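You operate a simulated robot arm through the tools that you are given. There is no shell and no other tool.

You are at the controls of a simulated two-armed robot. One attempt, no reset.

JOB
Put the black peg in hole 65, then slide the top to it.
Fine: the hole marked 65; slide by hand, red lever to FREE, back to LOCK after; the other peg stays.

It is judged by the outcome, as a careful person would: the job done as asked, and still so three seconds after it is handed in. It fails if anything else is knocked over, pushed out of place, dropped, spilled or broken.

ROBOT AND FRAMES
Two 7-joint arms with fingered hands on one trunk that stands fixed in place. Base frame: the origin is at the foot of the trunk, x ahead of it, y to its left, z up. Lengths are in mm, angles in degrees, forces in N, time in s.
The left shoulder is at [50, 214, 869], the right one opposite. With the tool pointing down near the work surface each hand reaches from about 380 to 880 mm from the base axis, measured 20 degrees to its own side. Payload 3 kg a hand.
Tool frame (each hand has its own): the origin (TCP) lies between the finger pads and is the grasp point; the fingertips stand 26 mm ahead of it; z points along the fingers, y is the line along which they close. The gripper opens to 132 mm; its body begins 73 mm behind the TCP. The gripper is a hand of 3 fingers: y runs from the thumb to the fingers, the wrist lies at [0, 0, -229] in the tool frame, and closing takes about 1.5 s.
Orientation is told as [roll, pitch, yaw] about the base's x, y, z axes, in that order, counted from this pose: with the fingers straight down and closing along the base's y, the tool's x points along the base's -x, its y along +y and its z along -z.

CONTROLS
- The arms move only by the tool drive_tool. It takes "left_series", "right_series" or both (then of equal length, played together; a hand with none holds still); each is a list of rows, each an object (a shift or turn left out is 0, a gripper value left out holds the last) with "translation": the shift along the tool's x, y, z in mm, a list of three; "rot": the turn, a rotation vector about the tool's x, y, z in degrees, a list of three; "claw": the finger opening in mm, from 0 to 132. In form: [{"translation": [tx, ty, tz], "rot": [rx, ry, rz], "claw": claw}, ...]. A call has 1 to 20 rows; each row is the pose to reach, as a shift and turn from the pose commanded when the call began, along the tool's axes at that moment. Rows are played at 5 a second. More than 50 mm and 8.6 degrees between two rows, or a gripper value outside its range, and nothing of the call is played. Where a pose cannot be reached the arm comes as near as it can. A force on the tool above 40 N (or 10 N above the force at the start of the call, whichever is more), or a blocked arm, ends the call early, and 0.2 s more pass. The fingers move at their own pace (about 72 mm/s each) and stop on an object; they squeeze with about 29 N. The grip force told is the motor's: it shows also when the fingers shut on nothing. Time passes only in rows, and 0.2 s behind the last, so rows that repeat a pose let the fingers close. The reply holds the time, the measured pose of the TCP, the force on the tool along the base axes, the opening and the grip force, in the units named above and with some noise, with the torque about the TCP (base axes, N m) and any sound that the robot's microphone picked up.
- Cameras (640 x 400 px; columns grow to the right, rows downward): "scene" is now at [32.1, -25.8, 1503]; the picture's right is [-0.30, -0.95, 0.00], its down [-0.60, 0.19, -0.77] and it looks along [0.74, -0.23, -0.63] (base axes); focal length 285 px, centre (320, 200). "left" rides on the left gripper at [-62, 3, -92] in its tool frame; the picture's right is [-0.05, -1.00, 0.00], its down [0.83, -0.04, -0.56] and it looks along [0.55, -0.03, 0.83] (tool axes); focal length 230 px, centre (320, 200). "right" rides on the right gripper at [61, 3, -92] in its tool frame; the picture's right is [-0.05, 1.00, 0.00], its down [-0.83, -0.04, -0.56] and it looks along [-0.55, -0.03, 0.83] (tool axes); focal length 230 px, centre (320, 200). There is no depth. A picture from a camera that has moved, and an enlarged one, comes with that camera's place and axes in the base frame and with its lens.
- camera(camera): a new picture of that camera. No time passes.
- grasp_type(shape, hand): the hand has 3 fingers and takes this shape, open, in about a second: jaw (thumb against the fingers, like two jaws); tri (thumb and two fingers); tip (a fingertip pinch); poke (one finger out to press); point (the index stretched); flat (the hand flat); cup (the hand cupped); fist (a fist). The gripper value then closes the fingers along that shape, each until it touches; the sizes above hold for jaw. It gives what a move gives, with no picture.
- head_to(pan, tilt): turns the head with the scene camera to pan (to the left, within 86 degrees either way) and tilt (down, from -29 to 69), counted from straight ahead of the robot. It gives what a move gives.
- zoom(camera, box): a new picture of the part [left, top, right, bottom] of that camera's present view, enlarged. No time passes.
- sign_off(): hands the job in; it is judged then, once.

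Places have to be worked out from the pictures, the camera data and where the tool is seen. Open the grippers and draw the arms clear of the work before you hand the job in, unless the task says otherwise.

The tools are called after "Request:" as a command line: name --argument value ..., lists and objects as JSON in quotes. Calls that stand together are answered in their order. drive_tool: Moves the arms, as the interface text tells. Its arguments: {"type":"object","properties":{"left_series":{"type":"array","items":{"type":"object","properties":{"translation":{"type":"array","items":{"type":"number"}},"rot":{"type":"array","items":{"type":"number"}},"claw":{"type":"number"}}}},"right_series":{"type":"array","items":{"type":"object","properties":{"translation":{"type":"array","items":{"type":"number"}},"rot":{"type":"array","items":{"type":"number"}},"claw":{"type":"number"}}}}},"required":[]} The other tools are called the same way: grasp_type (shape, hand) gives the hand a shape; head_to (pan, tilt) turns the head that bears the scene camera; camera (camera) takes a picture; zoom (camera, box) takes an enlarged picture of a part of a camera's view; sign_off () hands the job in.

At the start:

```text
clock: 0.0
left_ee_pos: [430.4, -66.8, 1165.8]
left_tool_rot: [0.0, 0.0, -26.5]
left_force: [-0.6, -0.1, -0.1]
left_torque: [-0.03, 0.0, 0.01]
left_gripper_width: 131.6
left_grasp_force: 0.0
left_shape: jaw
right_ee_pos: [416.6, -473.4, 1170.8]
right_tool_rot: [0.0, 0.1, -26.5]
right_force: [0.2, -0.5, 0.7]
right_torque: [0.0, 0.0, 0.0]
right_gripper_width: 131.7
right_grasp_force: 0.0
right_shape: jaw
head pan, tilt (commanded): [-17.3, 39.3]
```

scene: 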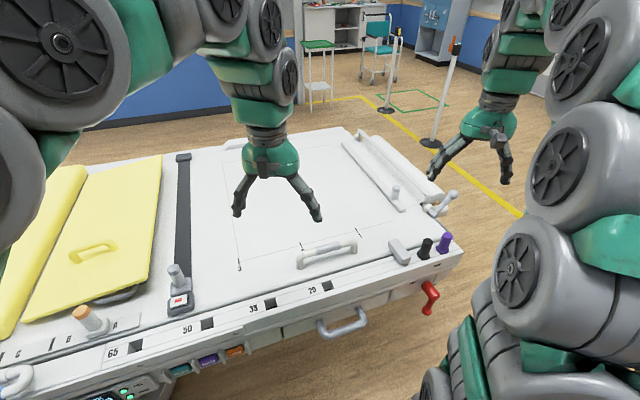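
right: 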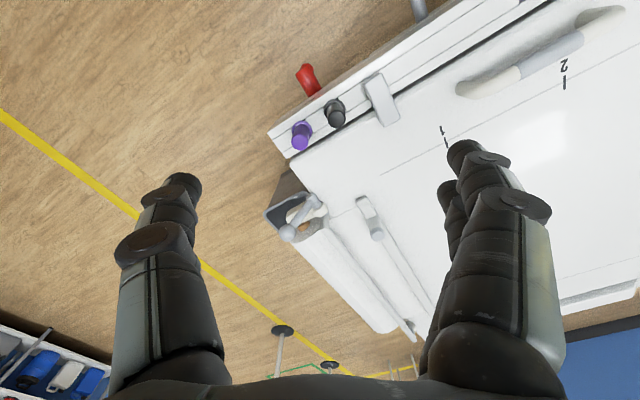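
left: 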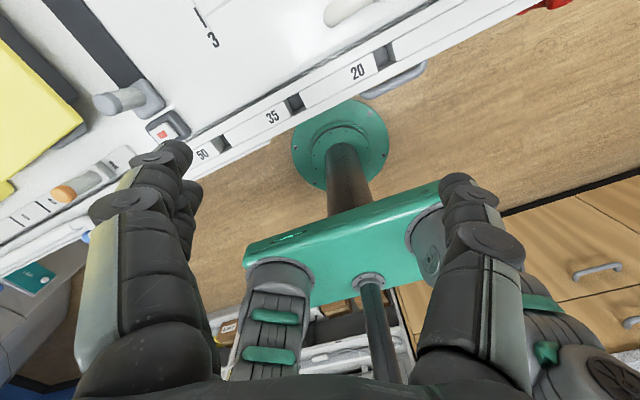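

The scene shows a table with a sliding top, a numbered rail (20, 35, 50, 65, ...), black and purple pegs at the right corner and a red lever below them. I look closer before moving.

Request:
zoom --camera "scene" --box '[380, 160, 480, 330]'

Request:
zoom --camera "scene" --box '[80, 260, 340, 400]'

Request:
zoom --camera "scene" --box '[0, 280, 160, 400]'

Request:
zoom --camera "scene" --box '[280, 120, 480, 320]'

Request:
zoom --camera "right" --box '[240, 40, 480, 260]'

```text
2.35 times, centred on (430, 245) of scene
camera zoom: at [32.1, -25.8, 1503.0], right [-0.3, -0.95, 0.0], down [-0.6, 0.19, -0.77], along [0.74, -0.23, -0.63], focal length 671 px, centre (61, 94)
```

zoom: 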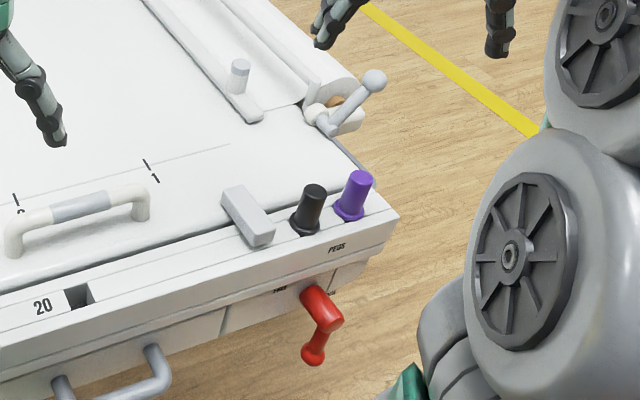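

```text
2.46 times, centred on (210, 330) of scene
camera zoom: at [32.1, -25.8, 1503.0], right [-0.3, -0.95, 0.0], down [-0.6, 0.19, -0.77], along [0.74, -0.23, -0.63], focal length 702 px, centre (591, -120)
```

zoom: 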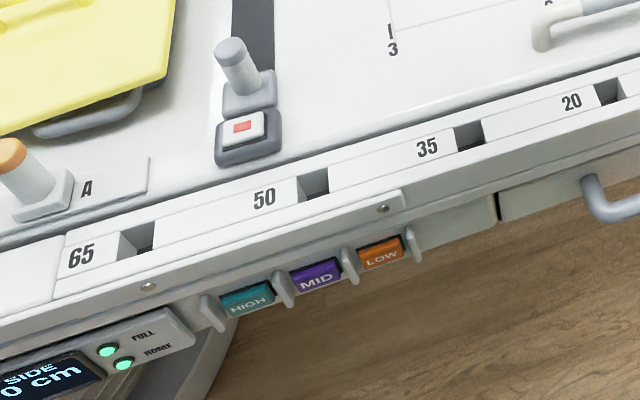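

```text
3.33 times, centred on (80, 340) of scene
camera zoom: at [32.1, -25.8, 1503.0], right [-0.3, -0.95, 0.0], down [-0.6, 0.19, -0.77], along [0.74, -0.23, -0.63], focal length 950 px, centre (1120, -267)
```

zoom: 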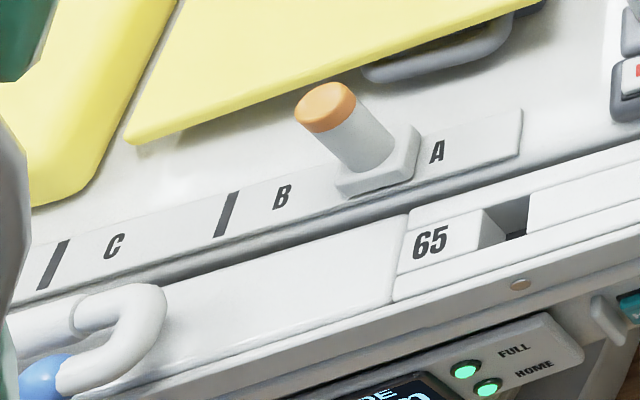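

```text
2.00 times, centred on (380, 220) of scene
camera zoom: at [32.1, -25.8, 1503.0], right [-0.3, -0.95, 0.0], down [-0.6, 0.19, -0.77], along [0.74, -0.23, -0.63], focal length 570 px, centre (200, 160)
```

zoom: 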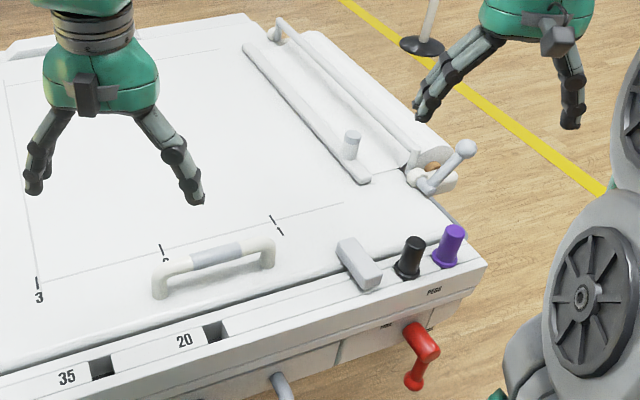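

```text
1.82 times, centred on (360, 150) of right
camera zoom: at [361.5, -442.8, 1263.2], right [0.49, 0.87, 0.0], down [0.72, -0.41, 0.56], along [0.48, -0.27, -0.83], focal length 418 px, centre (247, 291)
```

zoom: 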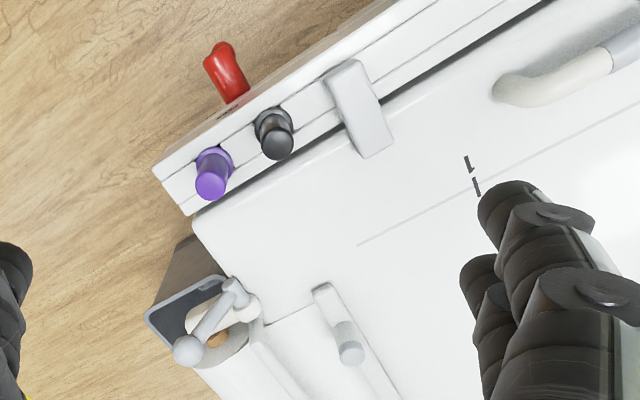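

The rail holes come out about 150 mm apart, and the grey tab sits near the pegs. I zoom on the lever labels, pegs and tab, the left end, and the handle.

Request:
zoom --camera "scene" --box '[385, 225, 465, 275]'

Request:
zoom --camera "scene" --box '[385, 265, 465, 315]'

Request:
zoom --camera "scene" --box '[85, 320, 165, 370]'

Request:
zoom --camera "right" --box '[260, 50, 420, 150]'

Request:
head_to --pan 20 --tilt 50

Request:
camera --camera "scene"

```text
8.00 times, centred on (425, 250) of scene
camera zoom: at [32.1, -25.8, 1503.0], right [-0.3, -0.95, 0.0], down [-0.6, 0.19, -0.77], along [0.74, -0.23, -0.63], focal length 2280 px, centre (-520, -200)
```

zoom: 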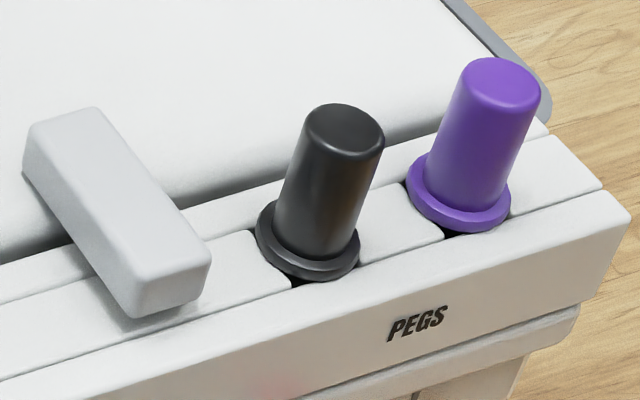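

```text
8.00 times, centred on (425, 290) of scene
camera zoom: at [32.1, -25.8, 1503.0], right [-0.3, -0.95, 0.0], down [-0.6, 0.19, -0.77], along [0.74, -0.23, -0.63], focal length 2280 px, centre (-520, -520)
```

zoom: 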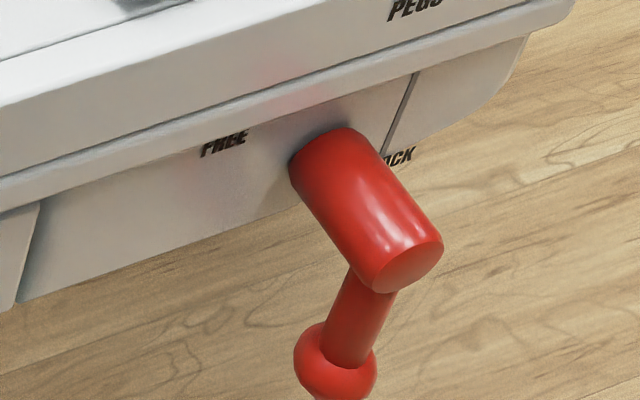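

```text
8.00 times, centred on (125, 345) of scene
camera zoom: at [32.1, -25.8, 1503.0], right [-0.3, -0.95, 0.0], down [-0.6, 0.19, -0.77], along [0.74, -0.23, -0.63], focal length 2280 px, centre (1880, -960)
```

zoom: 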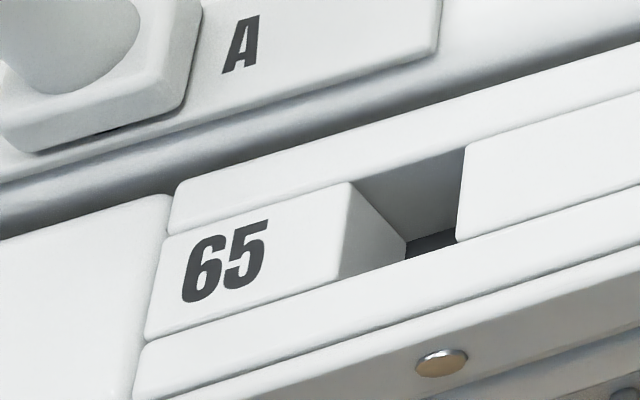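

```text
4.00 times, centred on (340, 100) of right
camera zoom: at [361.5, -442.8, 1263.2], right [0.49, 0.87, 0.0], down [0.72, -0.41, 0.56], along [0.48, -0.27, -0.83], focal length 920 px, centre (240, 600)
```

zoom: 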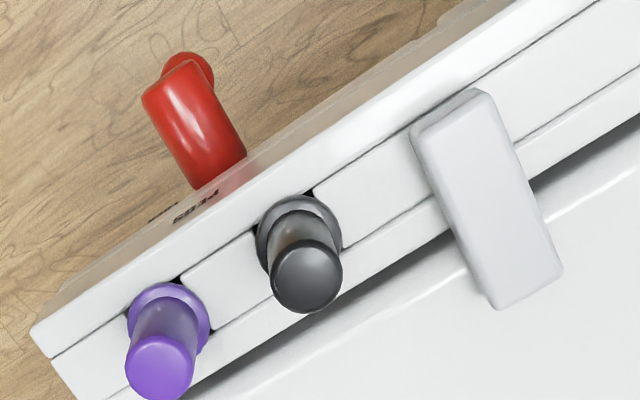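

```text
clock: 1.0
left_ee_pos: [431.0, -67.4, 1163.9]
left_tool_rot: [0.0, 0.0, -26.5]
left_force: [0.5, 0.6, 0.1]
left_torque: [-0.02, -0.02, 0.0]
left_gripper_width: 131.8
left_grasp_force: 0.0
left_shape: jaw
right_ee_pos: [416.1, -473.1, 1172.0]
right_tool_rot: [0.0, 0.0, -26.5]
right_force: [0.8, -0.2, -0.3]
right_torque: [0.01, 0.01, 0.01]
right_gripper_width: 131.6
right_grasp_force: 0.0
right_shape: jaw
head pan, tilt (commanded): [20.0, 50.0]
```

```text
taken
camera scene: at [22.9, 25.9, 1487.8], right [0.34, -0.94, 0.0], down [-0.72, -0.26, -0.64], along [0.6, 0.22, -0.77], focal length 285 px, centre (320, 200)
```

scene: 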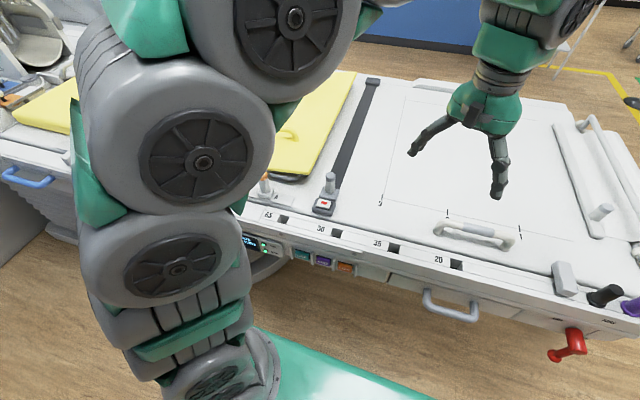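

The lever's hub sticks out of the front face with its arm hanging down, FREE on its left and LOCK on its right. I back the right hand away from the table and turn it so its camera can look at the front face.

Request:
drive_tool --right_series '[{"translation": [10, -17, 20], "rot": [0, 0, -7]}, {"translation": [20, -34, 40], "rot": [0, 0, -14]}, {"translation": [30, -51, 60], "rot": [0, 0, -21]}, {"translation": [40, -68, 80], "rot": [0, 0, -28]}, {"translation": [50, -85, 100], "rot": [0, 0, -35]}, {"translation": [60, -102, 120], "rot": [0, 0, -42]}, {"translation": [70, -120, 140], "rot": [0, 0, -49]}, {"translation": [83, -138, 160], "rot": [0, 0, -56.5]}]'

Request:
camera --camera "right"

```text
clock: 2.8
left_ee_pos: [430.9, -66.2, 1162.3]
left_tool_rot: [-0.1, 0.1, -26.4]
left_force: [-0.3, -0.5, 0.4]
left_torque: [0.05, 0.01, 0.02]
left_gripper_width: 132.1
left_grasp_force: 0.2
left_shape: jaw
right_ee_pos: [279.7, -559.6, 1010.8]
right_tool_rot: [0.0, 0.0, 30.2]
right_force: [-0.3, 0.2, 0.3]
right_torque: [0.04, 0.01, 0.01]
right_gripper_width: 131.8
right_grasp_force: 0.0
right_shape: jaw
head pan, tilt (commanded): [20.0, 50.0]
```

```text
taken
camera right: at [223.6, -586.6, 1102.3], right [-0.46, 0.89, 0.0], down [0.74, 0.38, 0.56], along [0.49, 0.25, -0.83], focal length 230 px, centre (320, 200)
```

right: 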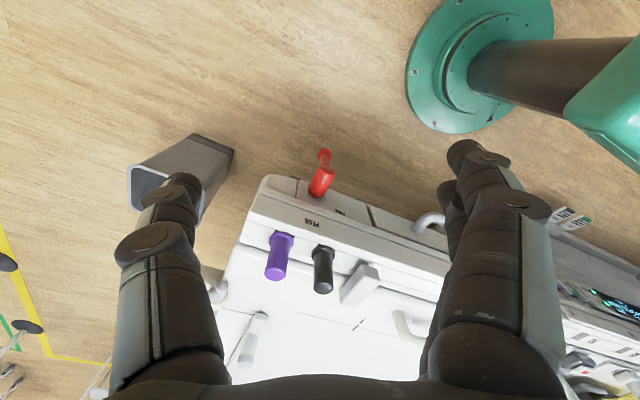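

The move went as commanded; the lever and the pegs are both in view now. I tilt the hand forward and lower it a bit to see the front face more squarely.

Request:
drive_tool --right_series '[{"translation": [0, 0, 20], "rot": [0, -7.5, 0]}, {"translation": [0, 0, 40], "rot": [0, -15, 0]}, {"translation": [0, 0, 60], "rot": [0, -22.5, 0]}, {"translation": [0, 0, 80], "rot": [0, -30, 0]}]'

Request:
camera --camera "right"

```text
clock: 3.8
left_ee_pos: [430.8, -66.9, 1164.5]
left_tool_rot: [0.0, 0.0, -26.5]
left_force: [-0.4, -0.2, -1.1]
left_torque: [0.01, -0.01, 0.0]
left_gripper_width: 132.0
left_grasp_force: 0.0
left_shape: jaw
right_ee_pos: [280.3, -559.8, 930.6]
right_tool_rot: [-0.2, -30.1, 30.0]
right_force: [0.3, 0.5, 0.5]
right_torque: [0.02, -0.02, 0.0]
right_gripper_width: 132.1
right_grasp_force: 0.0
right_shape: jaw
head pan, tilt (commanded): [20.0, 50.0]
```

```text
taken
camera right: at [191.5, -605.8, 978.8], right [-0.46, 0.89, 0.02], down [0.4, 0.18, 0.9], along [0.79, 0.42, -0.44], focal length 230 px, centre (320, 200)
```

right: 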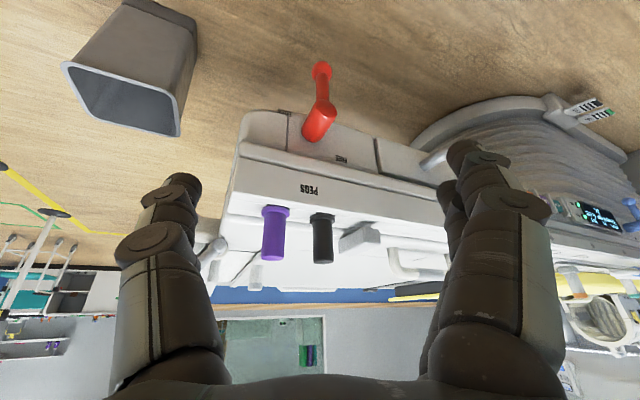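

Request:
zoom --camera "right" --box '[220, 50, 460, 200]'

Request:
zoom --camera "right" --box '[230, 180, 470, 320]'

Request:
head_to --pan -40 --tilt 45

Request:
camera --camera "scene"

```text
2.67 times, centred on (340, 125) of right
camera zoom: at [191.5, -605.8, 978.8], right [-0.46, 0.89, 0.02], down [0.4, 0.18, 0.9], along [0.79, 0.42, -0.44], focal length 614 px, centre (267, 400)
```

zoom: 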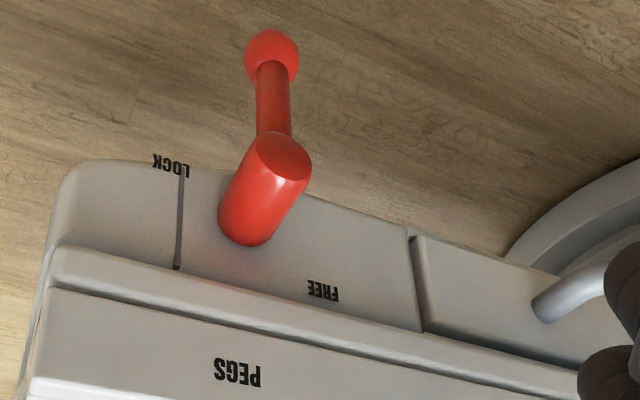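

```text
2.67 times, centred on (350, 250) of right
camera zoom: at [191.5, -605.8, 978.8], right [-0.46, 0.89, 0.02], down [0.4, 0.18, 0.9], along [0.79, 0.42, -0.44], focal length 614 px, centre (240, 67)
```

zoom: 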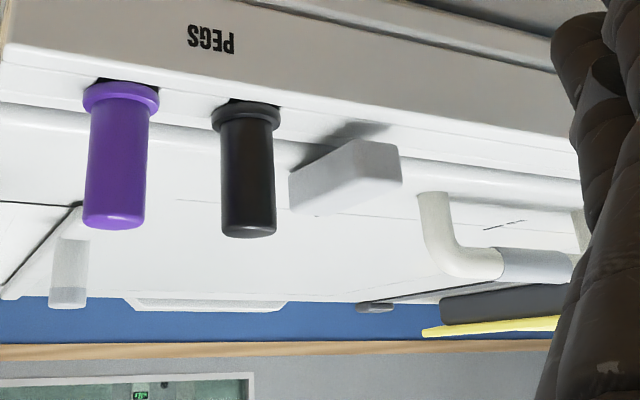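

```text
clock: 5.1
left_ee_pos: [430.8, -67.0, 1164.1]
left_tool_rot: [0.0, 0.0, -26.4]
left_force: [0.8, -0.5, 0.8]
left_torque: [0.0, 0.01, 0.03]
left_gripper_width: 132.0
left_grasp_force: 0.1
left_shape: jaw
right_ee_pos: [280.1, -558.7, 931.2]
right_tool_rot: [0.0, -30.0, 30.0]
right_force: [-0.1, 0.4, -0.4]
right_torque: [-0.02, -0.01, 0.03]
right_gripper_width: 131.9
right_grasp_force: 0.1
right_shape: jaw
head pan, tilt (commanded): [-40.0, 45.0]
```

```text
taken
camera scene: at [12.8, -52.6, 1494.7], right [-0.64, -0.77, 0.0], down [-0.54, 0.45, -0.71], along [0.54, -0.45, -0.71], focal length 285 px, centre (320, 200)
```

scene: 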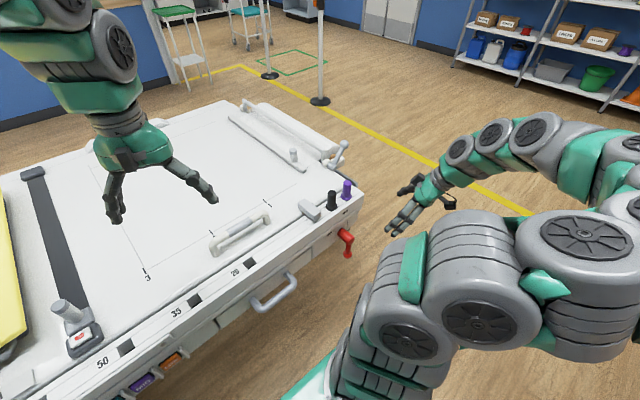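

Triangulating, the lever hub axis sits at about y=-493, z=741, its end at x≈377, and the arm hangs straight down about 87 mm at x≈388 (LOCK). The FREE label is to its upper left, so I expect a quarter turn toward +y. I look at the left end for obstacles to the slide.

Request:
head_to --pan 50 --tilt 40

Request:
camera --camera "scene"

Request:
camera --camera "left"

```text
clock: 6.8
left_ee_pos: [431.4, -66.2, 1164.2]
left_tool_rot: [0.0, 0.0, -26.5]
left_force: [0.6, -0.2, -0.3]
left_torque: [0.03, -0.03, -0.03]
left_gripper_width: 132.0
left_grasp_force: 0.0
left_shape: jaw
right_ee_pos: [279.1, -558.2, 931.1]
right_tool_rot: [0.0, -30.0, 30.0]
right_force: [-0.3, -0.1, 0.4]
right_torque: [-0.05, 0.02, -0.05]
right_gripper_width: 131.9
right_grasp_force: 0.0
right_shape: jaw
head pan, tilt (commanded): [50.0, 40.0]
```

```text
taken
camera scene: at [5.2, 64.7, 1502.0], right [0.77, -0.64, 0.0], down [-0.41, -0.49, -0.77], along [0.49, 0.59, -0.64], focal length 285 px, centre (320, 200)
```

scene: 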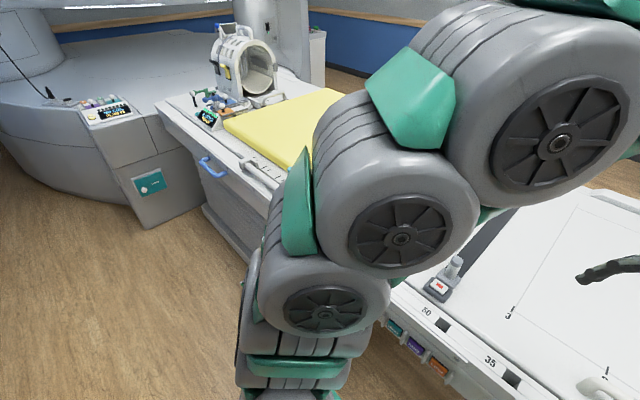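

```text
taken
camera left: at [487.9, -90.6, 1256.7], right [-0.4, -0.92, 0.0], down [-0.76, 0.33, 0.56], along [-0.51, 0.22, -0.83], focal length 230 px, centre (320, 200)
```

left: 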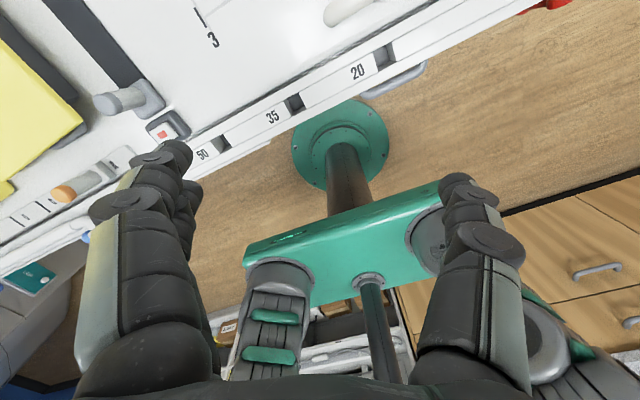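

This is a scanner table with the scanner at its left end, so the top slides toward +y into it. I turn the left hand to yaw -90, the grip for the y-running handle, so its camera looks along the table toward the scanner.

Request:
drive_tool --left_series '[{"rot": [0, 0, 8]}, {"rot": [0, 0, 16]}, {"rot": [0, 0, 24]}, {"rot": [0, 0, 32]}, {"rot": [0, 0, 40]}, {"rot": [0, 0, 48]}, {"rot": [0, 0, 56]}, {"rot": [0, 0, 63.5]}]'

Request:
camera --camera "left"

Request:
camera --camera "scene"

```text
clock: 8.6
left_ee_pos: [431.7, -66.9, 1164.1]
left_tool_rot: [0.0, 0.1, -90.1]
left_force: [0.7, 0.4, 0.5]
left_torque: [-0.04, 0.02, 0.0]
left_gripper_width: 131.9
left_grasp_force: 0.0
left_shape: jaw
right_ee_pos: [280.5, -559.7, 930.5]
right_tool_rot: [0.0, -30.0, 30.1]
right_force: [-0.2, 0.4, 0.3]
right_torque: [0.01, -0.02, 0.01]
right_gripper_width: 132.3
right_grasp_force: 0.1
right_shape: jaw
head pan, tilt (commanded): [50.0, 40.0]
```

```text
taken
camera left: at [434.6, -127.6, 1256.6], right [-1.0, -0.05, 0.0], down [-0.04, 0.83, 0.56], along [-0.03, 0.55, -0.83], focal length 230 px, centre (320, 200)
```

left: 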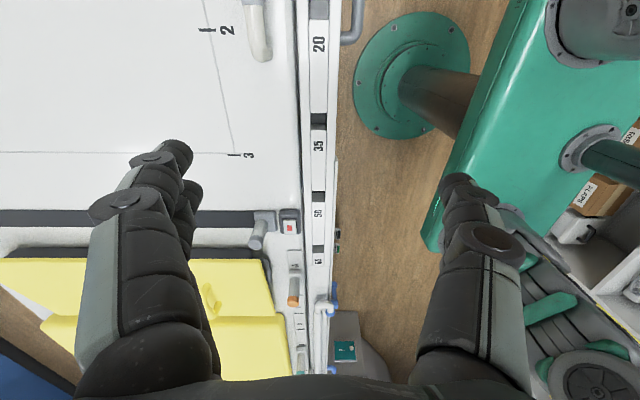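

```text
taken
camera scene: at [5.1, 64.7, 1502.0], right [0.77, -0.64, 0.0], down [-0.41, -0.49, -0.77], along [0.49, 0.59, -0.64], focal length 285 px, centre (320, 200)
```

scene: 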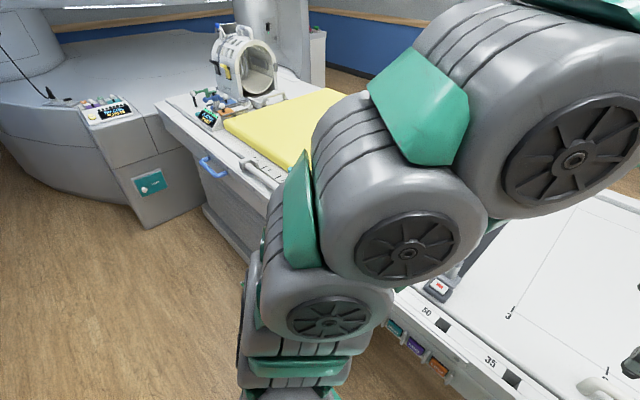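

The hand turned as commanded. I zoom in on the left hand camera for the rail, the latch items and the far end of the top.

Request:
zoom --camera "left" --box '[200, 0, 400, 130]'

Request:
zoom --camera "left" --box '[230, 190, 390, 300]'

Request:
zoom --camera "left" --box '[230, 280, 390, 390]'

Request:
zoom --camera "scene" --box '[120, 0, 360, 200]'

Request:
zoom --camera "scene" --box '[0, 0, 320, 200]'

```text
3.08 times, centred on (300, 65) of left
camera zoom: at [434.6, -127.6, 1256.6], right [-1.0, -0.05, 0.0], down [-0.04, 0.83, 0.56], along [-0.03, 0.55, -0.83], focal length 708 px, centre (382, 615)
```

zoom: 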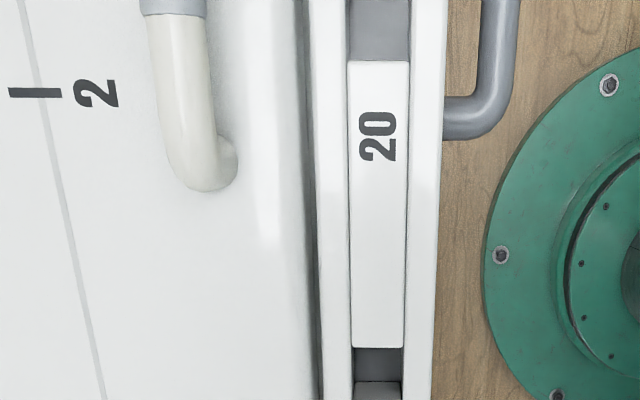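

```text
3.64 times, centred on (310, 245) of left
camera zoom: at [434.6, -127.6, 1256.6], right [-1.0, -0.05, 0.0], down [-0.04, 0.83, 0.56], along [-0.03, 0.55, -0.83], focal length 837 px, centre (356, 36)
```

zoom: 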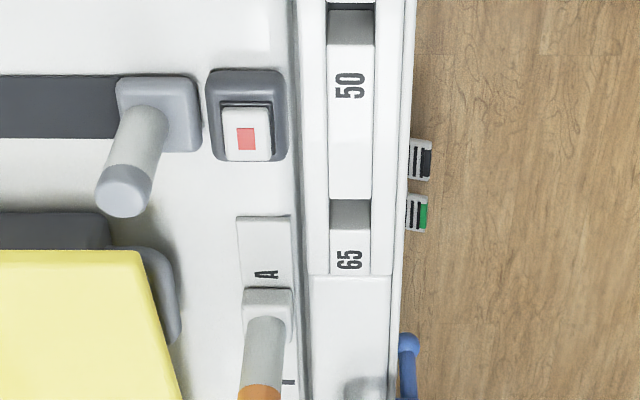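

```text
3.64 times, centred on (310, 335) of left
camera zoom: at [434.6, -127.6, 1256.6], right [-1.0, -0.05, 0.0], down [-0.04, 0.83, 0.56], along [-0.03, 0.55, -0.83], focal length 837 px, centre (356, -291)
```

zoom: 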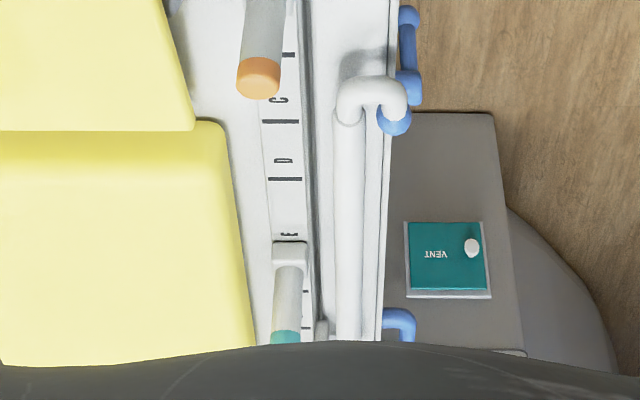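

```text
2.00 times, centred on (240, 100) of scene
camera zoom: at [5.1, 64.7, 1502.0], right [0.77, -0.64, 0.0], down [-0.41, -0.49, -0.77], along [0.49, 0.59, -0.64], focal length 570 px, centre (480, 400)
```

zoom: 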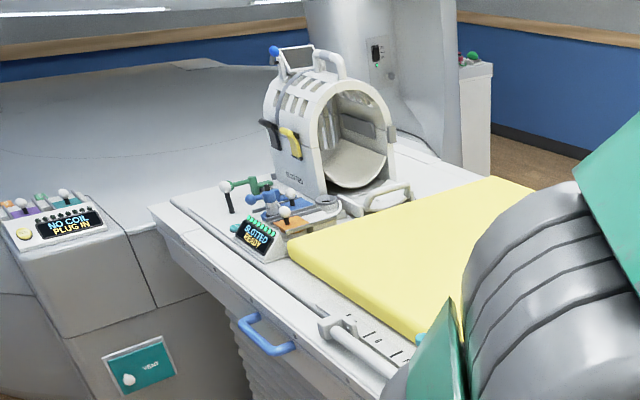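

```text
2.00 times, centred on (160, 100) of scene
camera zoom: at [5.1, 64.7, 1502.0], right [0.77, -0.64, 0.0], down [-0.41, -0.49, -0.77], along [0.49, 0.59, -0.64], focal length 570 px, centre (640, 400)
```

zoom: 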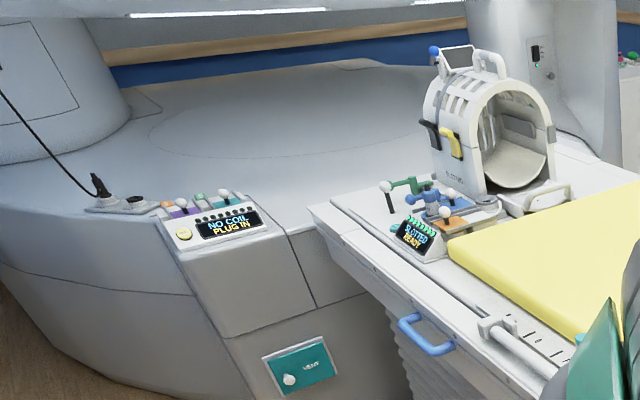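

The scanner is an open type, so the top has room to slide over its lower pole, and the rail height comes out near z≈861 by triangulation. The black peg is at about (449,-466), with its top at z≈924 and the purple peg about 62 mm to its right. I level the right hand and raise it first.

Request:
drive_tool --right_series '[{"translation": [-19, 0, -32], "rot": [0, 7.5, 0]}, {"translation": [-37, 0, -65], "rot": [0, 15, 0]}, {"translation": [-56, 0, -97], "rot": [0, 22.5, 0]}, {"translation": [-75, 0, -130], "rot": [0, 30, 0]}]'

Request:
head_to --pan -25 --tilt 42

```text
clock: 9.6
left_ee_pos: [430.6, -67.2, 1163.9]
left_tool_rot: [0.0, -0.1, -90.0]
left_force: [1.0, 0.8, 0.6]
left_torque: [-0.01, 0.01, -0.02]
left_gripper_width: 132.0
left_grasp_force: 0.1
left_shape: jaw
right_ee_pos: [281.6, -562.6, 1079.7]
right_tool_rot: [-0.1, 0.0, 30.0]
right_force: [0.6, 0.8, -0.1]
right_torque: [0.01, 0.0, -0.02]
right_gripper_width: 132.2
right_grasp_force: 0.1
right_shape: jaw
head pan, tilt (commanded): [50.0, 40.0]
```

```text
clock: 11.1
left_ee_pos: [431.7, -67.3, 1164.2]
left_tool_rot: [0.1, 0.0, -90.0]
left_force: [0.0, -0.8, 0.0]
left_torque: [0.02, 0.0, 0.0]
left_gripper_width: 131.9
left_grasp_force: 0.0
left_shape: jaw
right_ee_pos: [280.2, -562.6, 1079.9]
right_tool_rot: [0.0, 0.1, 30.1]
right_force: [-0.1, 0.0, -0.6]
right_torque: [0.0, -0.01, -0.02]
right_gripper_width: 131.7
right_grasp_force: 0.1
right_shape: jaw
head pan, tilt (commanded): [-25.0, 42.0]
```

Both arms settled. I turn the right hand to yaw 90, so it closes along x clear of the tab and purple peg, and bring it high above the black peg.

Request:
drive_tool --right_series '[{"translation": [-24, 0, 2], "rot": [0, 0, -7.5]}, {"translation": [-49, 0, 5], "rot": [0, 0, -15]}, {"translation": [-73, 0, 7], "rot": [0, 0, -22.5]}, {"translation": [-97, 0, 10], "rot": [0, 0, -30]}, {"translation": [-122, 0, 12], "rot": [0, 0, -37.5]}, {"translation": [-146, 0, 15], "rot": [0, 0, -45]}, {"translation": [-170, 0, 18], "rot": [0, 0, -52.5]}, {"translation": [-195, -1, 20], "rot": [0, 0, -60]}]'

Request:
camera --camera "right"

Request:
camera --camera "scene"

```text
clock: 12.8
left_ee_pos: [431.6, -68.0, 1163.9]
left_tool_rot: [-0.1, 0.1, -90.0]
left_force: [-0.6, -0.8, -0.4]
left_torque: [0.01, -0.02, 0.0]
left_gripper_width: 131.6
left_grasp_force: 0.0
left_shape: jaw
right_ee_pos: [434.1, -429.6, 1047.2]
right_tool_rot: [-0.2, 0.1, 89.9]
right_force: [-0.1, 0.2, -0.4]
right_torque: [-0.03, -0.03, -0.02]
right_gripper_width: 132.1
right_grasp_force: 0.0
right_shape: jaw
right hand out of reach, approached as far as the arm can: row 8
head pan, tilt (commanded): [-25.0, 42.0]
```

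```text
taken
camera right: at [428.9, -489.9, 1138.8], right [-1.0, 0.06, 0.0], down [0.05, 0.83, 0.55], along [0.03, 0.55, -0.83], focal length 230 px, centre (320, 200)
```

right: 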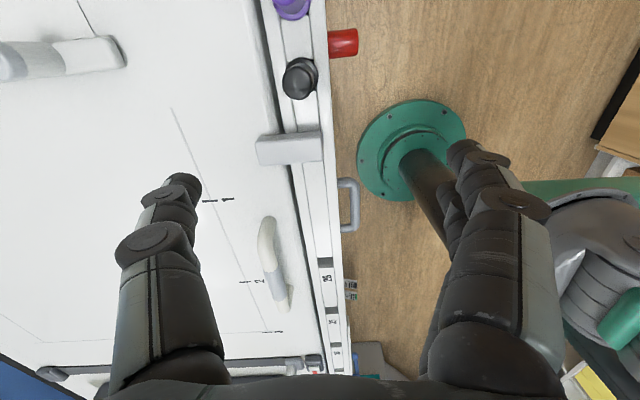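

```text
taken
camera scene: at [26.4, -35.6, 1499.1], right [-0.42, -0.91, 0.0], down [-0.61, 0.28, -0.74], along [0.67, -0.31, -0.67], focal length 285 px, centre (320, 200)
```

scene: 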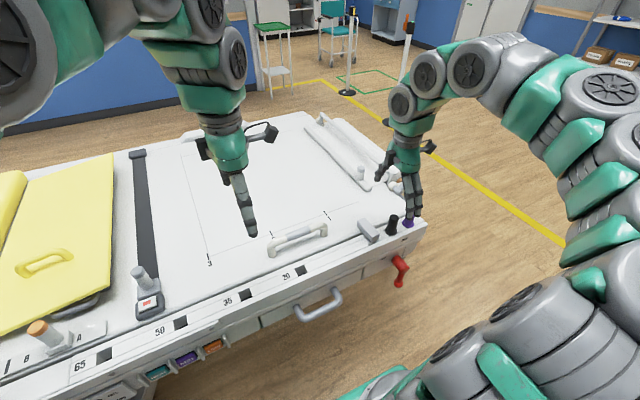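

Yaw 90 is just past the right wrist's range here; the hand stopped at (434,-430,1047). I zoom to locate the peg from this view, then I'll use about yaw 78 instead.

Request:
zoom --camera "right" --box '[220, 0, 380, 100]'

Request:
zoom --camera "right" --box '[240, 90, 400, 190]'

Request:
zoom --camera "scene" --box '[340, 180, 440, 250]'

```text
4.00 times, centred on (300, 50) of right
camera zoom: at [428.9, -489.9, 1138.8], right [-1.0, 0.06, 0.0], down [0.05, 0.83, 0.55], along [0.03, 0.55, -0.83], focal length 920 px, centre (400, 800)
```

zoom: 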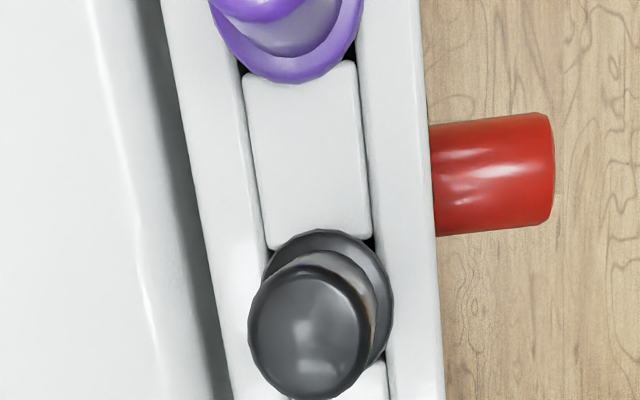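

```text
4.00 times, centred on (320, 140) of right
camera zoom: at [428.9, -489.9, 1138.8], right [-1.0, 0.06, 0.0], down [0.05, 0.83, 0.55], along [0.03, 0.55, -0.83], focal length 920 px, centre (320, 440)
```

zoom: 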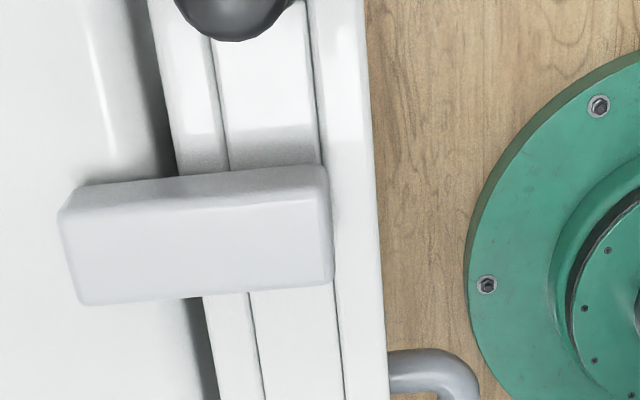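

```text
5.71 times, centred on (390, 215) of scene
camera zoom: at [26.4, -35.6, 1499.1], right [-0.42, -0.91, 0.0], down [-0.61, 0.28, -0.74], along [0.67, -0.31, -0.67], focal length 1629 px, centre (-80, 114)
```

zoom: 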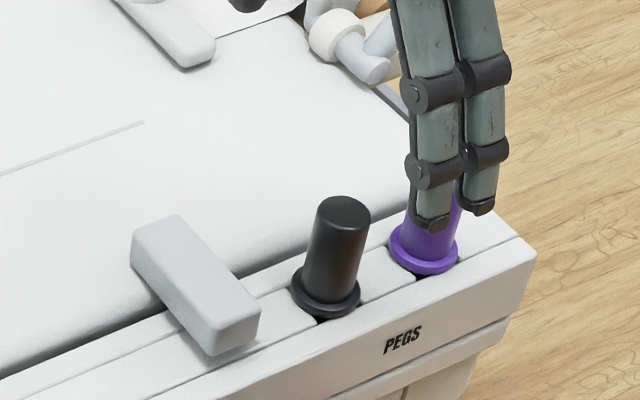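

The peg is confirmed at about (449,-467), with the tab's near face at y≈-405. I turn back to about yaw 78 and see where the hand settles.

Request:
drive_tool --right_series '[{"rot": [0, 0, 6]}, {"rot": [0, 0, 12]}, {"rot": [0, 0, 12]}]'

```text
clock: 13.7
left_ee_pos: [431.7, -67.8, 1162.8]
left_tool_rot: [0.0, 0.0, -90.0]
left_force: [0.7, 0.8, -0.1]
left_torque: [-0.01, 0.02, 0.0]
left_gripper_width: 131.9
left_grasp_force: 0.0
left_shape: jaw
right_ee_pos: [432.3, -429.3, 1046.6]
right_tool_rot: [0.0, -0.1, 78.0]
right_force: [-1.0, -0.1, 0.2]
right_torque: [0.02, 0.03, -0.03]
right_gripper_width: 131.9
right_grasp_force: 0.1
right_shape: jaw
head pan, tilt (commanded): [-25.0, 42.0]
```

The hand is at (432,-429,1047) with yaw 78. I move over the peg at a safe height and narrow the opening.

Request:
drive_tool --right_series '[{"translation": [17, -12, 24], "claw": 90}, {"translation": [33.4, -24.2, 47], "claw": 80}, {"translation": [33.4, -24.2, 47], "claw": 80}, {"translation": [33.4, -24.2, 47], "claw": 80}]'

Request:
camera --camera "right"

Request:
zoom --camera "scene" --box '[320, 120, 480, 260]'

```text
clock: 14.7
left_ee_pos: [430.7, -67.9, 1163.4]
left_tool_rot: [0.0, 0.0, -90.0]
left_force: [0.0, 0.1, 0.3]
left_torque: [0.02, -0.02, 0.02]
left_gripper_width: 131.8
left_grasp_force: 0.0
left_shape: jaw
right_ee_pos: [449.5, -465.3, 1000.5]
right_tool_rot: [-0.1, 0.0, 78.0]
right_force: [-0.3, -0.4, -0.2]
right_torque: [0.02, 0.01, 0.01]
right_gripper_width: 80.4
right_grasp_force: 0.0
right_shape: jaw
head pan, tilt (commanded): [-25.0, 42.0]
```

```text
taken
camera right: at [433.0, -524.8, 1092.7], right [-0.97, 0.26, 0.0], down [0.21, 0.8, 0.56], along [0.14, 0.54, -0.83], focal length 230 px, centre (320, 200)
```

right: 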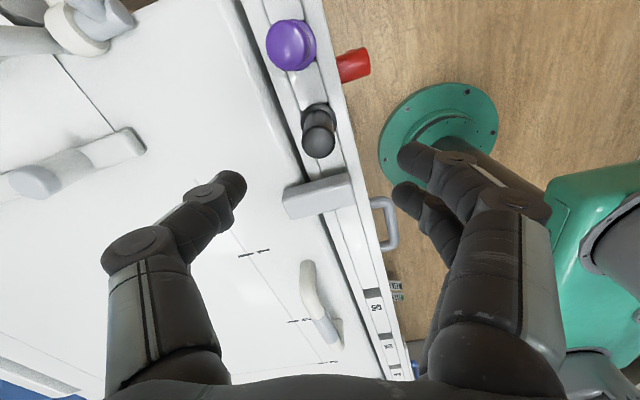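

```text
2.86 times, centred on (400, 190) of scene
camera zoom: at [26.3, -35.7, 1499.1], right [-0.42, -0.91, 0.0], down [-0.61, 0.28, -0.74], along [0.67, -0.31, -0.67], focal length 814 px, centre (91, 229)
```

zoom: 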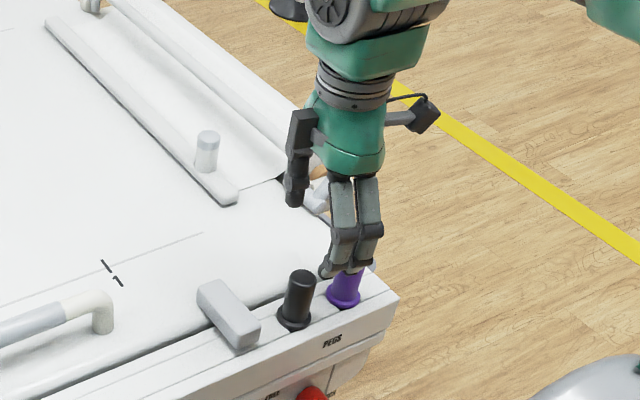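

The peg top appears exactly where predicted (pixel 319,140), so the alignment is good. I go straight down so the fingertips end just above the collar.

Request:
drive_tool --right_series '[{"translation": [0, 0, 22]}, {"translation": [0, 0, 44]}, {"translation": [0, 0, 66]}, {"translation": [0, 0, 88]}]'

Request:
camera --camera "right"

Request:
zoom --camera "scene" --box '[340, 140, 440, 240]'

```text
clock: 15.7
left_ee_pos: [432.4, -67.2, 1163.7]
left_tool_rot: [-0.1, 0.1, -90.0]
left_force: [0.2, 0.6, -0.3]
left_torque: [0.0, 0.0, 0.0]
left_gripper_width: 131.8
left_grasp_force: 0.1
left_shape: jaw
right_ee_pos: [449.8, -465.2, 911.8]
right_tool_rot: [0.0, 0.0, 78.1]
right_force: [0.9, -0.3, -0.1]
right_torque: [-0.01, -0.02, 0.0]
right_gripper_width: 80.4
right_grasp_force: 0.0
right_shape: jaw
head pan, tilt (commanded): [-25.0, 42.0]
```

```text
taken
camera right: at [433.2, -524.2, 1004.0], right [-0.97, 0.26, 0.0], down [0.21, 0.8, 0.56], along [0.14, 0.54, -0.83], focal length 230 px, centre (320, 200)
```

right: 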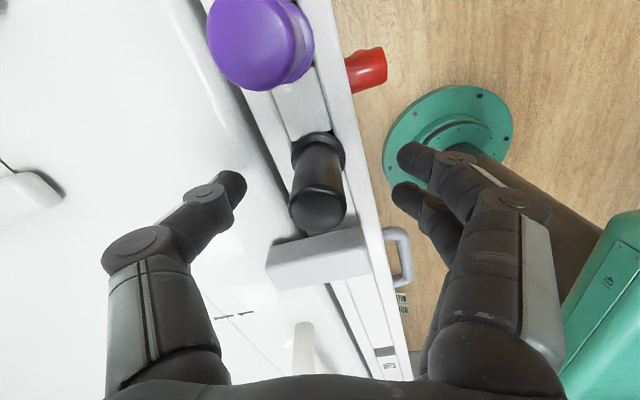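

```text
4.00 times, centred on (390, 190) of scene
camera zoom: at [26.3, -35.7, 1499.1], right [-0.42, -0.91, 0.0], down [-0.61, 0.28, -0.74], along [0.67, -0.31, -0.67], focal length 1140 px, centre (40, 240)
```

zoom: 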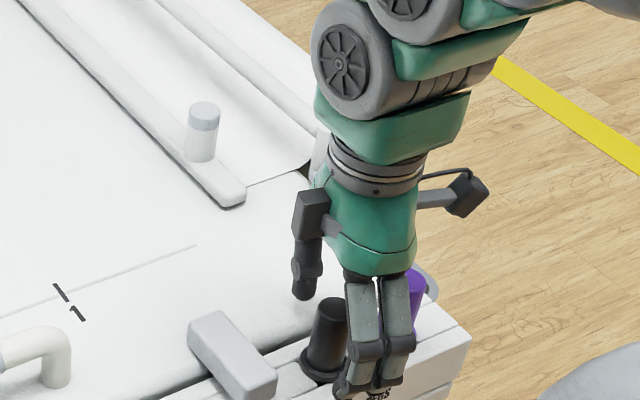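

The peg stands between the fingers at the right height. I close the hand on it.

Request:
drive_tool --right_series '[{"claw": 40}, {"claw": 40}, {"claw": 10}, {"claw": 10}, {"claw": 10}, {"claw": 10}, {"claw": 10}, {"claw": 10}]'

Request:
camera --camera "right"

Request:
zoom --camera "scene" --box '[340, 140, 440, 240]'

```text
clock: 17.4
left_ee_pos: [429.5, -67.4, 1163.8]
left_tool_rot: [-0.1, 0.0, -90.0]
left_force: [-0.8, 0.2, 0.3]
left_torque: [0.01, 0.0, 0.02]
left_gripper_width: 131.8
left_grasp_force: 0.0
left_shape: jaw
right_ee_pos: [450.5, -465.0, 913.4]
right_tool_rot: [0.1, 0.1, 78.0]
right_force: [0.2, -0.7, -0.1]
right_torque: [-0.01, 0.01, 0.04]
right_gripper_width: 15.6
right_grasp_force: 29.5
right_shape: jaw
head pan, tilt (commanded): [-25.0, 42.0]
```

```text
taken
camera right: at [433.0, -524.3, 1004.2], right [-0.97, 0.26, 0.0], down [0.21, 0.8, 0.56], along [0.14, 0.54, -0.83], focal length 230 px, centre (320, 200)
```

right: 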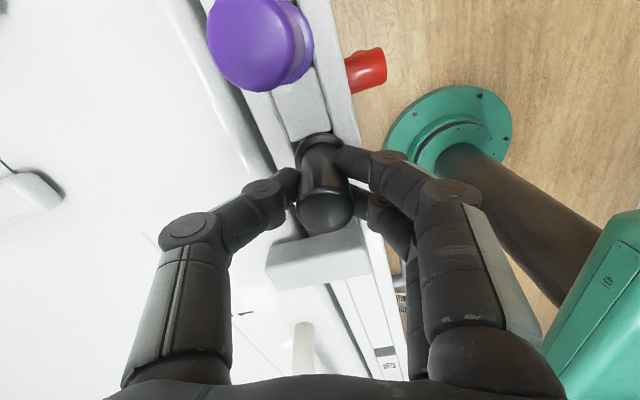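

```text
4.00 times, centred on (390, 190) of scene
camera zoom: at [26.3, -35.7, 1499.1], right [-0.42, -0.91, 0.0], down [-0.61, 0.28, -0.74], along [0.67, -0.31, -0.67], focal length 1140 px, centre (40, 240)
```

zoom: 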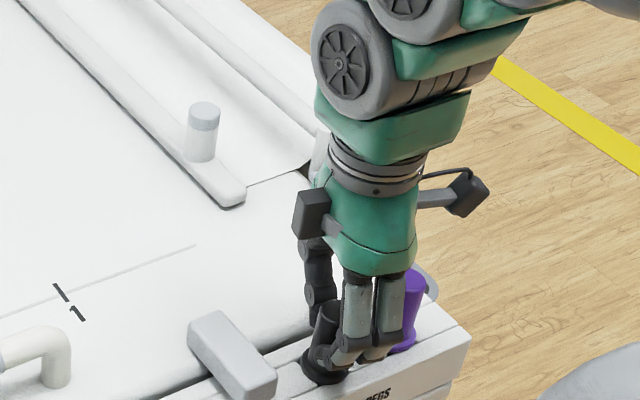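

The peg is held with a 29.5 N grip. I lift it slowly and watch the force.

Request:
drive_tool --right_series '[{"translation": [0, 0, -8]}, {"translation": [0, 0, -16]}, {"translation": [0, 0, -24]}, {"translation": [0, 0, -32]}, {"translation": [0, 0, -40]}, {"translation": [0, 0, -50]}]'

Request:
camera --camera "right"

Request:
zoom --camera "scene" --box '[340, 140, 440, 240]'

```text
clock: 18.9
left_ee_pos: [431.2, -66.4, 1163.5]
left_tool_rot: [0.0, 0.0, -90.0]
left_force: [0.3, 0.2, 0.0]
left_torque: [-0.02, 0.0, 0.02]
left_gripper_width: 131.9
left_grasp_force: 0.1
left_shape: jaw
right_ee_pos: [449.3, -464.9, 963.1]
right_tool_rot: [0.0, 0.1, 78.1]
right_force: [-1.1, 0.2, -1.3]
right_torque: [-0.02, 0.03, 0.0]
right_gripper_width: 15.6
right_grasp_force: 29.0
right_shape: jaw
head pan, tilt (commanded): [-25.0, 42.0]
```

```text
taken
camera right: at [432.8, -524.4, 1054.7], right [-0.97, 0.26, 0.0], down [0.21, 0.8, 0.55], along [0.14, 0.54, -0.83], focal length 230 px, centre (320, 200)
```

right: 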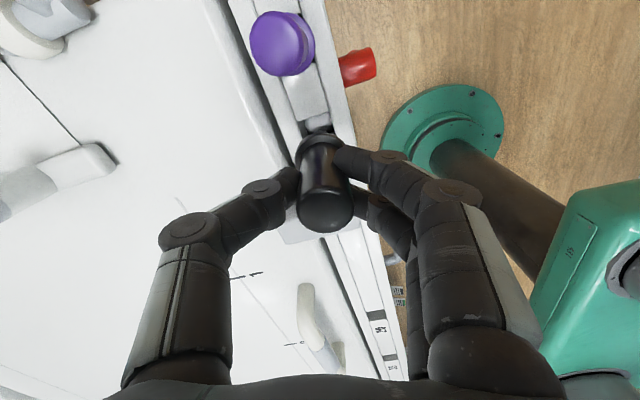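

```text
4.00 times, centred on (390, 190) of scene
camera zoom: at [26.3, -35.7, 1499.1], right [-0.42, -0.91, 0.0], down [-0.61, 0.28, -0.74], along [0.67, -0.31, -0.67], focal length 1140 px, centre (40, 240)
```

zoom: 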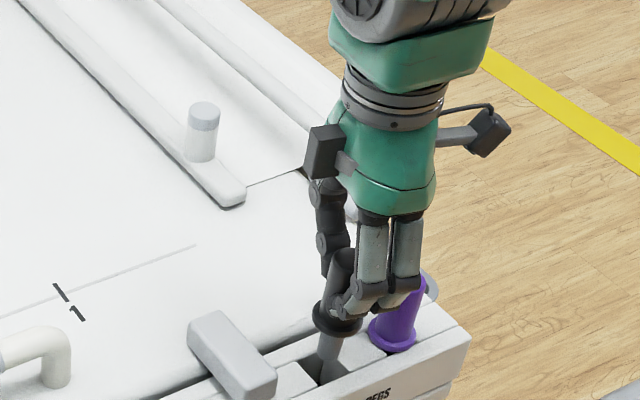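

The peg is coming out, with a grey shank below the collar still showing in the hole. I keep lifting straight up until it clears.

Request:
drive_tool --right_series '[{"translation": [0, 0, -12]}, {"translation": [0, 0, -24]}, {"translation": [0, 0, -36]}, {"translation": [0, 0, -48]}, {"translation": [0, 0, -60]}, {"translation": [0, 0, -75]}]'

Request:
zoom --camera "scene" --box '[340, 120, 440, 240]'

Request:
zoom --camera "right" --box '[220, 80, 420, 260]'

```text
clock: 20.2
left_ee_pos: [431.0, -67.6, 1164.9]
left_tool_rot: [0.0, 0.0, -90.0]
left_force: [0.3, 0.2, -0.6]
left_torque: [-0.02, -0.03, -0.01]
left_gripper_width: 131.9
left_grasp_force: 0.1
left_shape: jaw
right_ee_pos: [449.8, -466.5, 1038.2]
right_tool_rot: [0.0, -0.1, 78.0]
right_force: [-0.8, 0.3, 1.0]
right_torque: [0.01, -0.02, 0.03]
right_gripper_width: 15.9
right_grasp_force: 29.5
right_shape: jaw
head pan, tilt (commanded): [-25.0, 42.0]
```

```text
3.33 times, centred on (390, 180) of scene
camera zoom: at [26.3, -35.7, 1499.1], right [-0.42, -0.91, 0.0], down [-0.61, 0.28, -0.74], along [0.67, -0.31, -0.67], focal length 950 px, centre (87, 267)
```

zoom: 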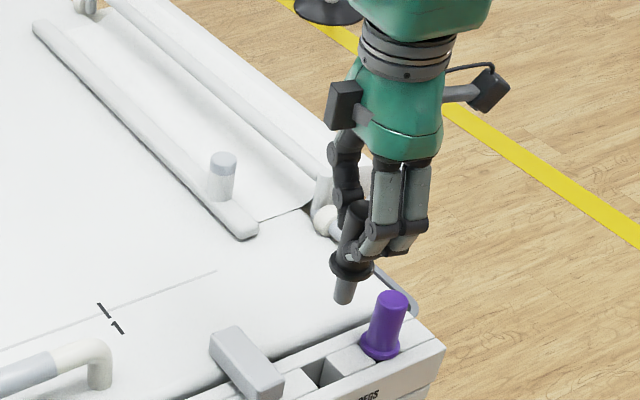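

```text
2.22 times, centred on (320, 170) of right
camera zoom: at [432.7, -525.1, 1130.1], right [-0.97, 0.26, 0.0], down [0.21, 0.8, 0.56], along [0.14, 0.54, -0.83], focal length 511 px, centre (320, 267)
```

zoom: 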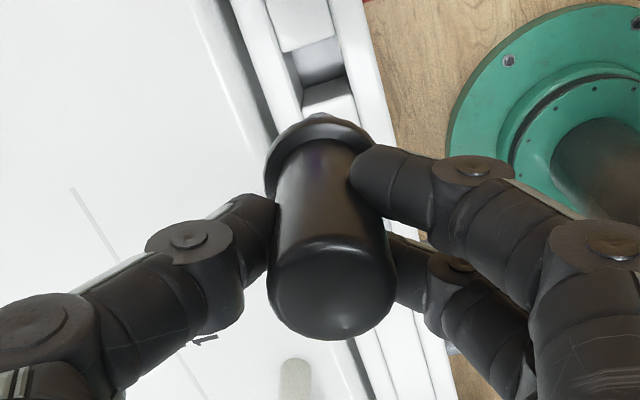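

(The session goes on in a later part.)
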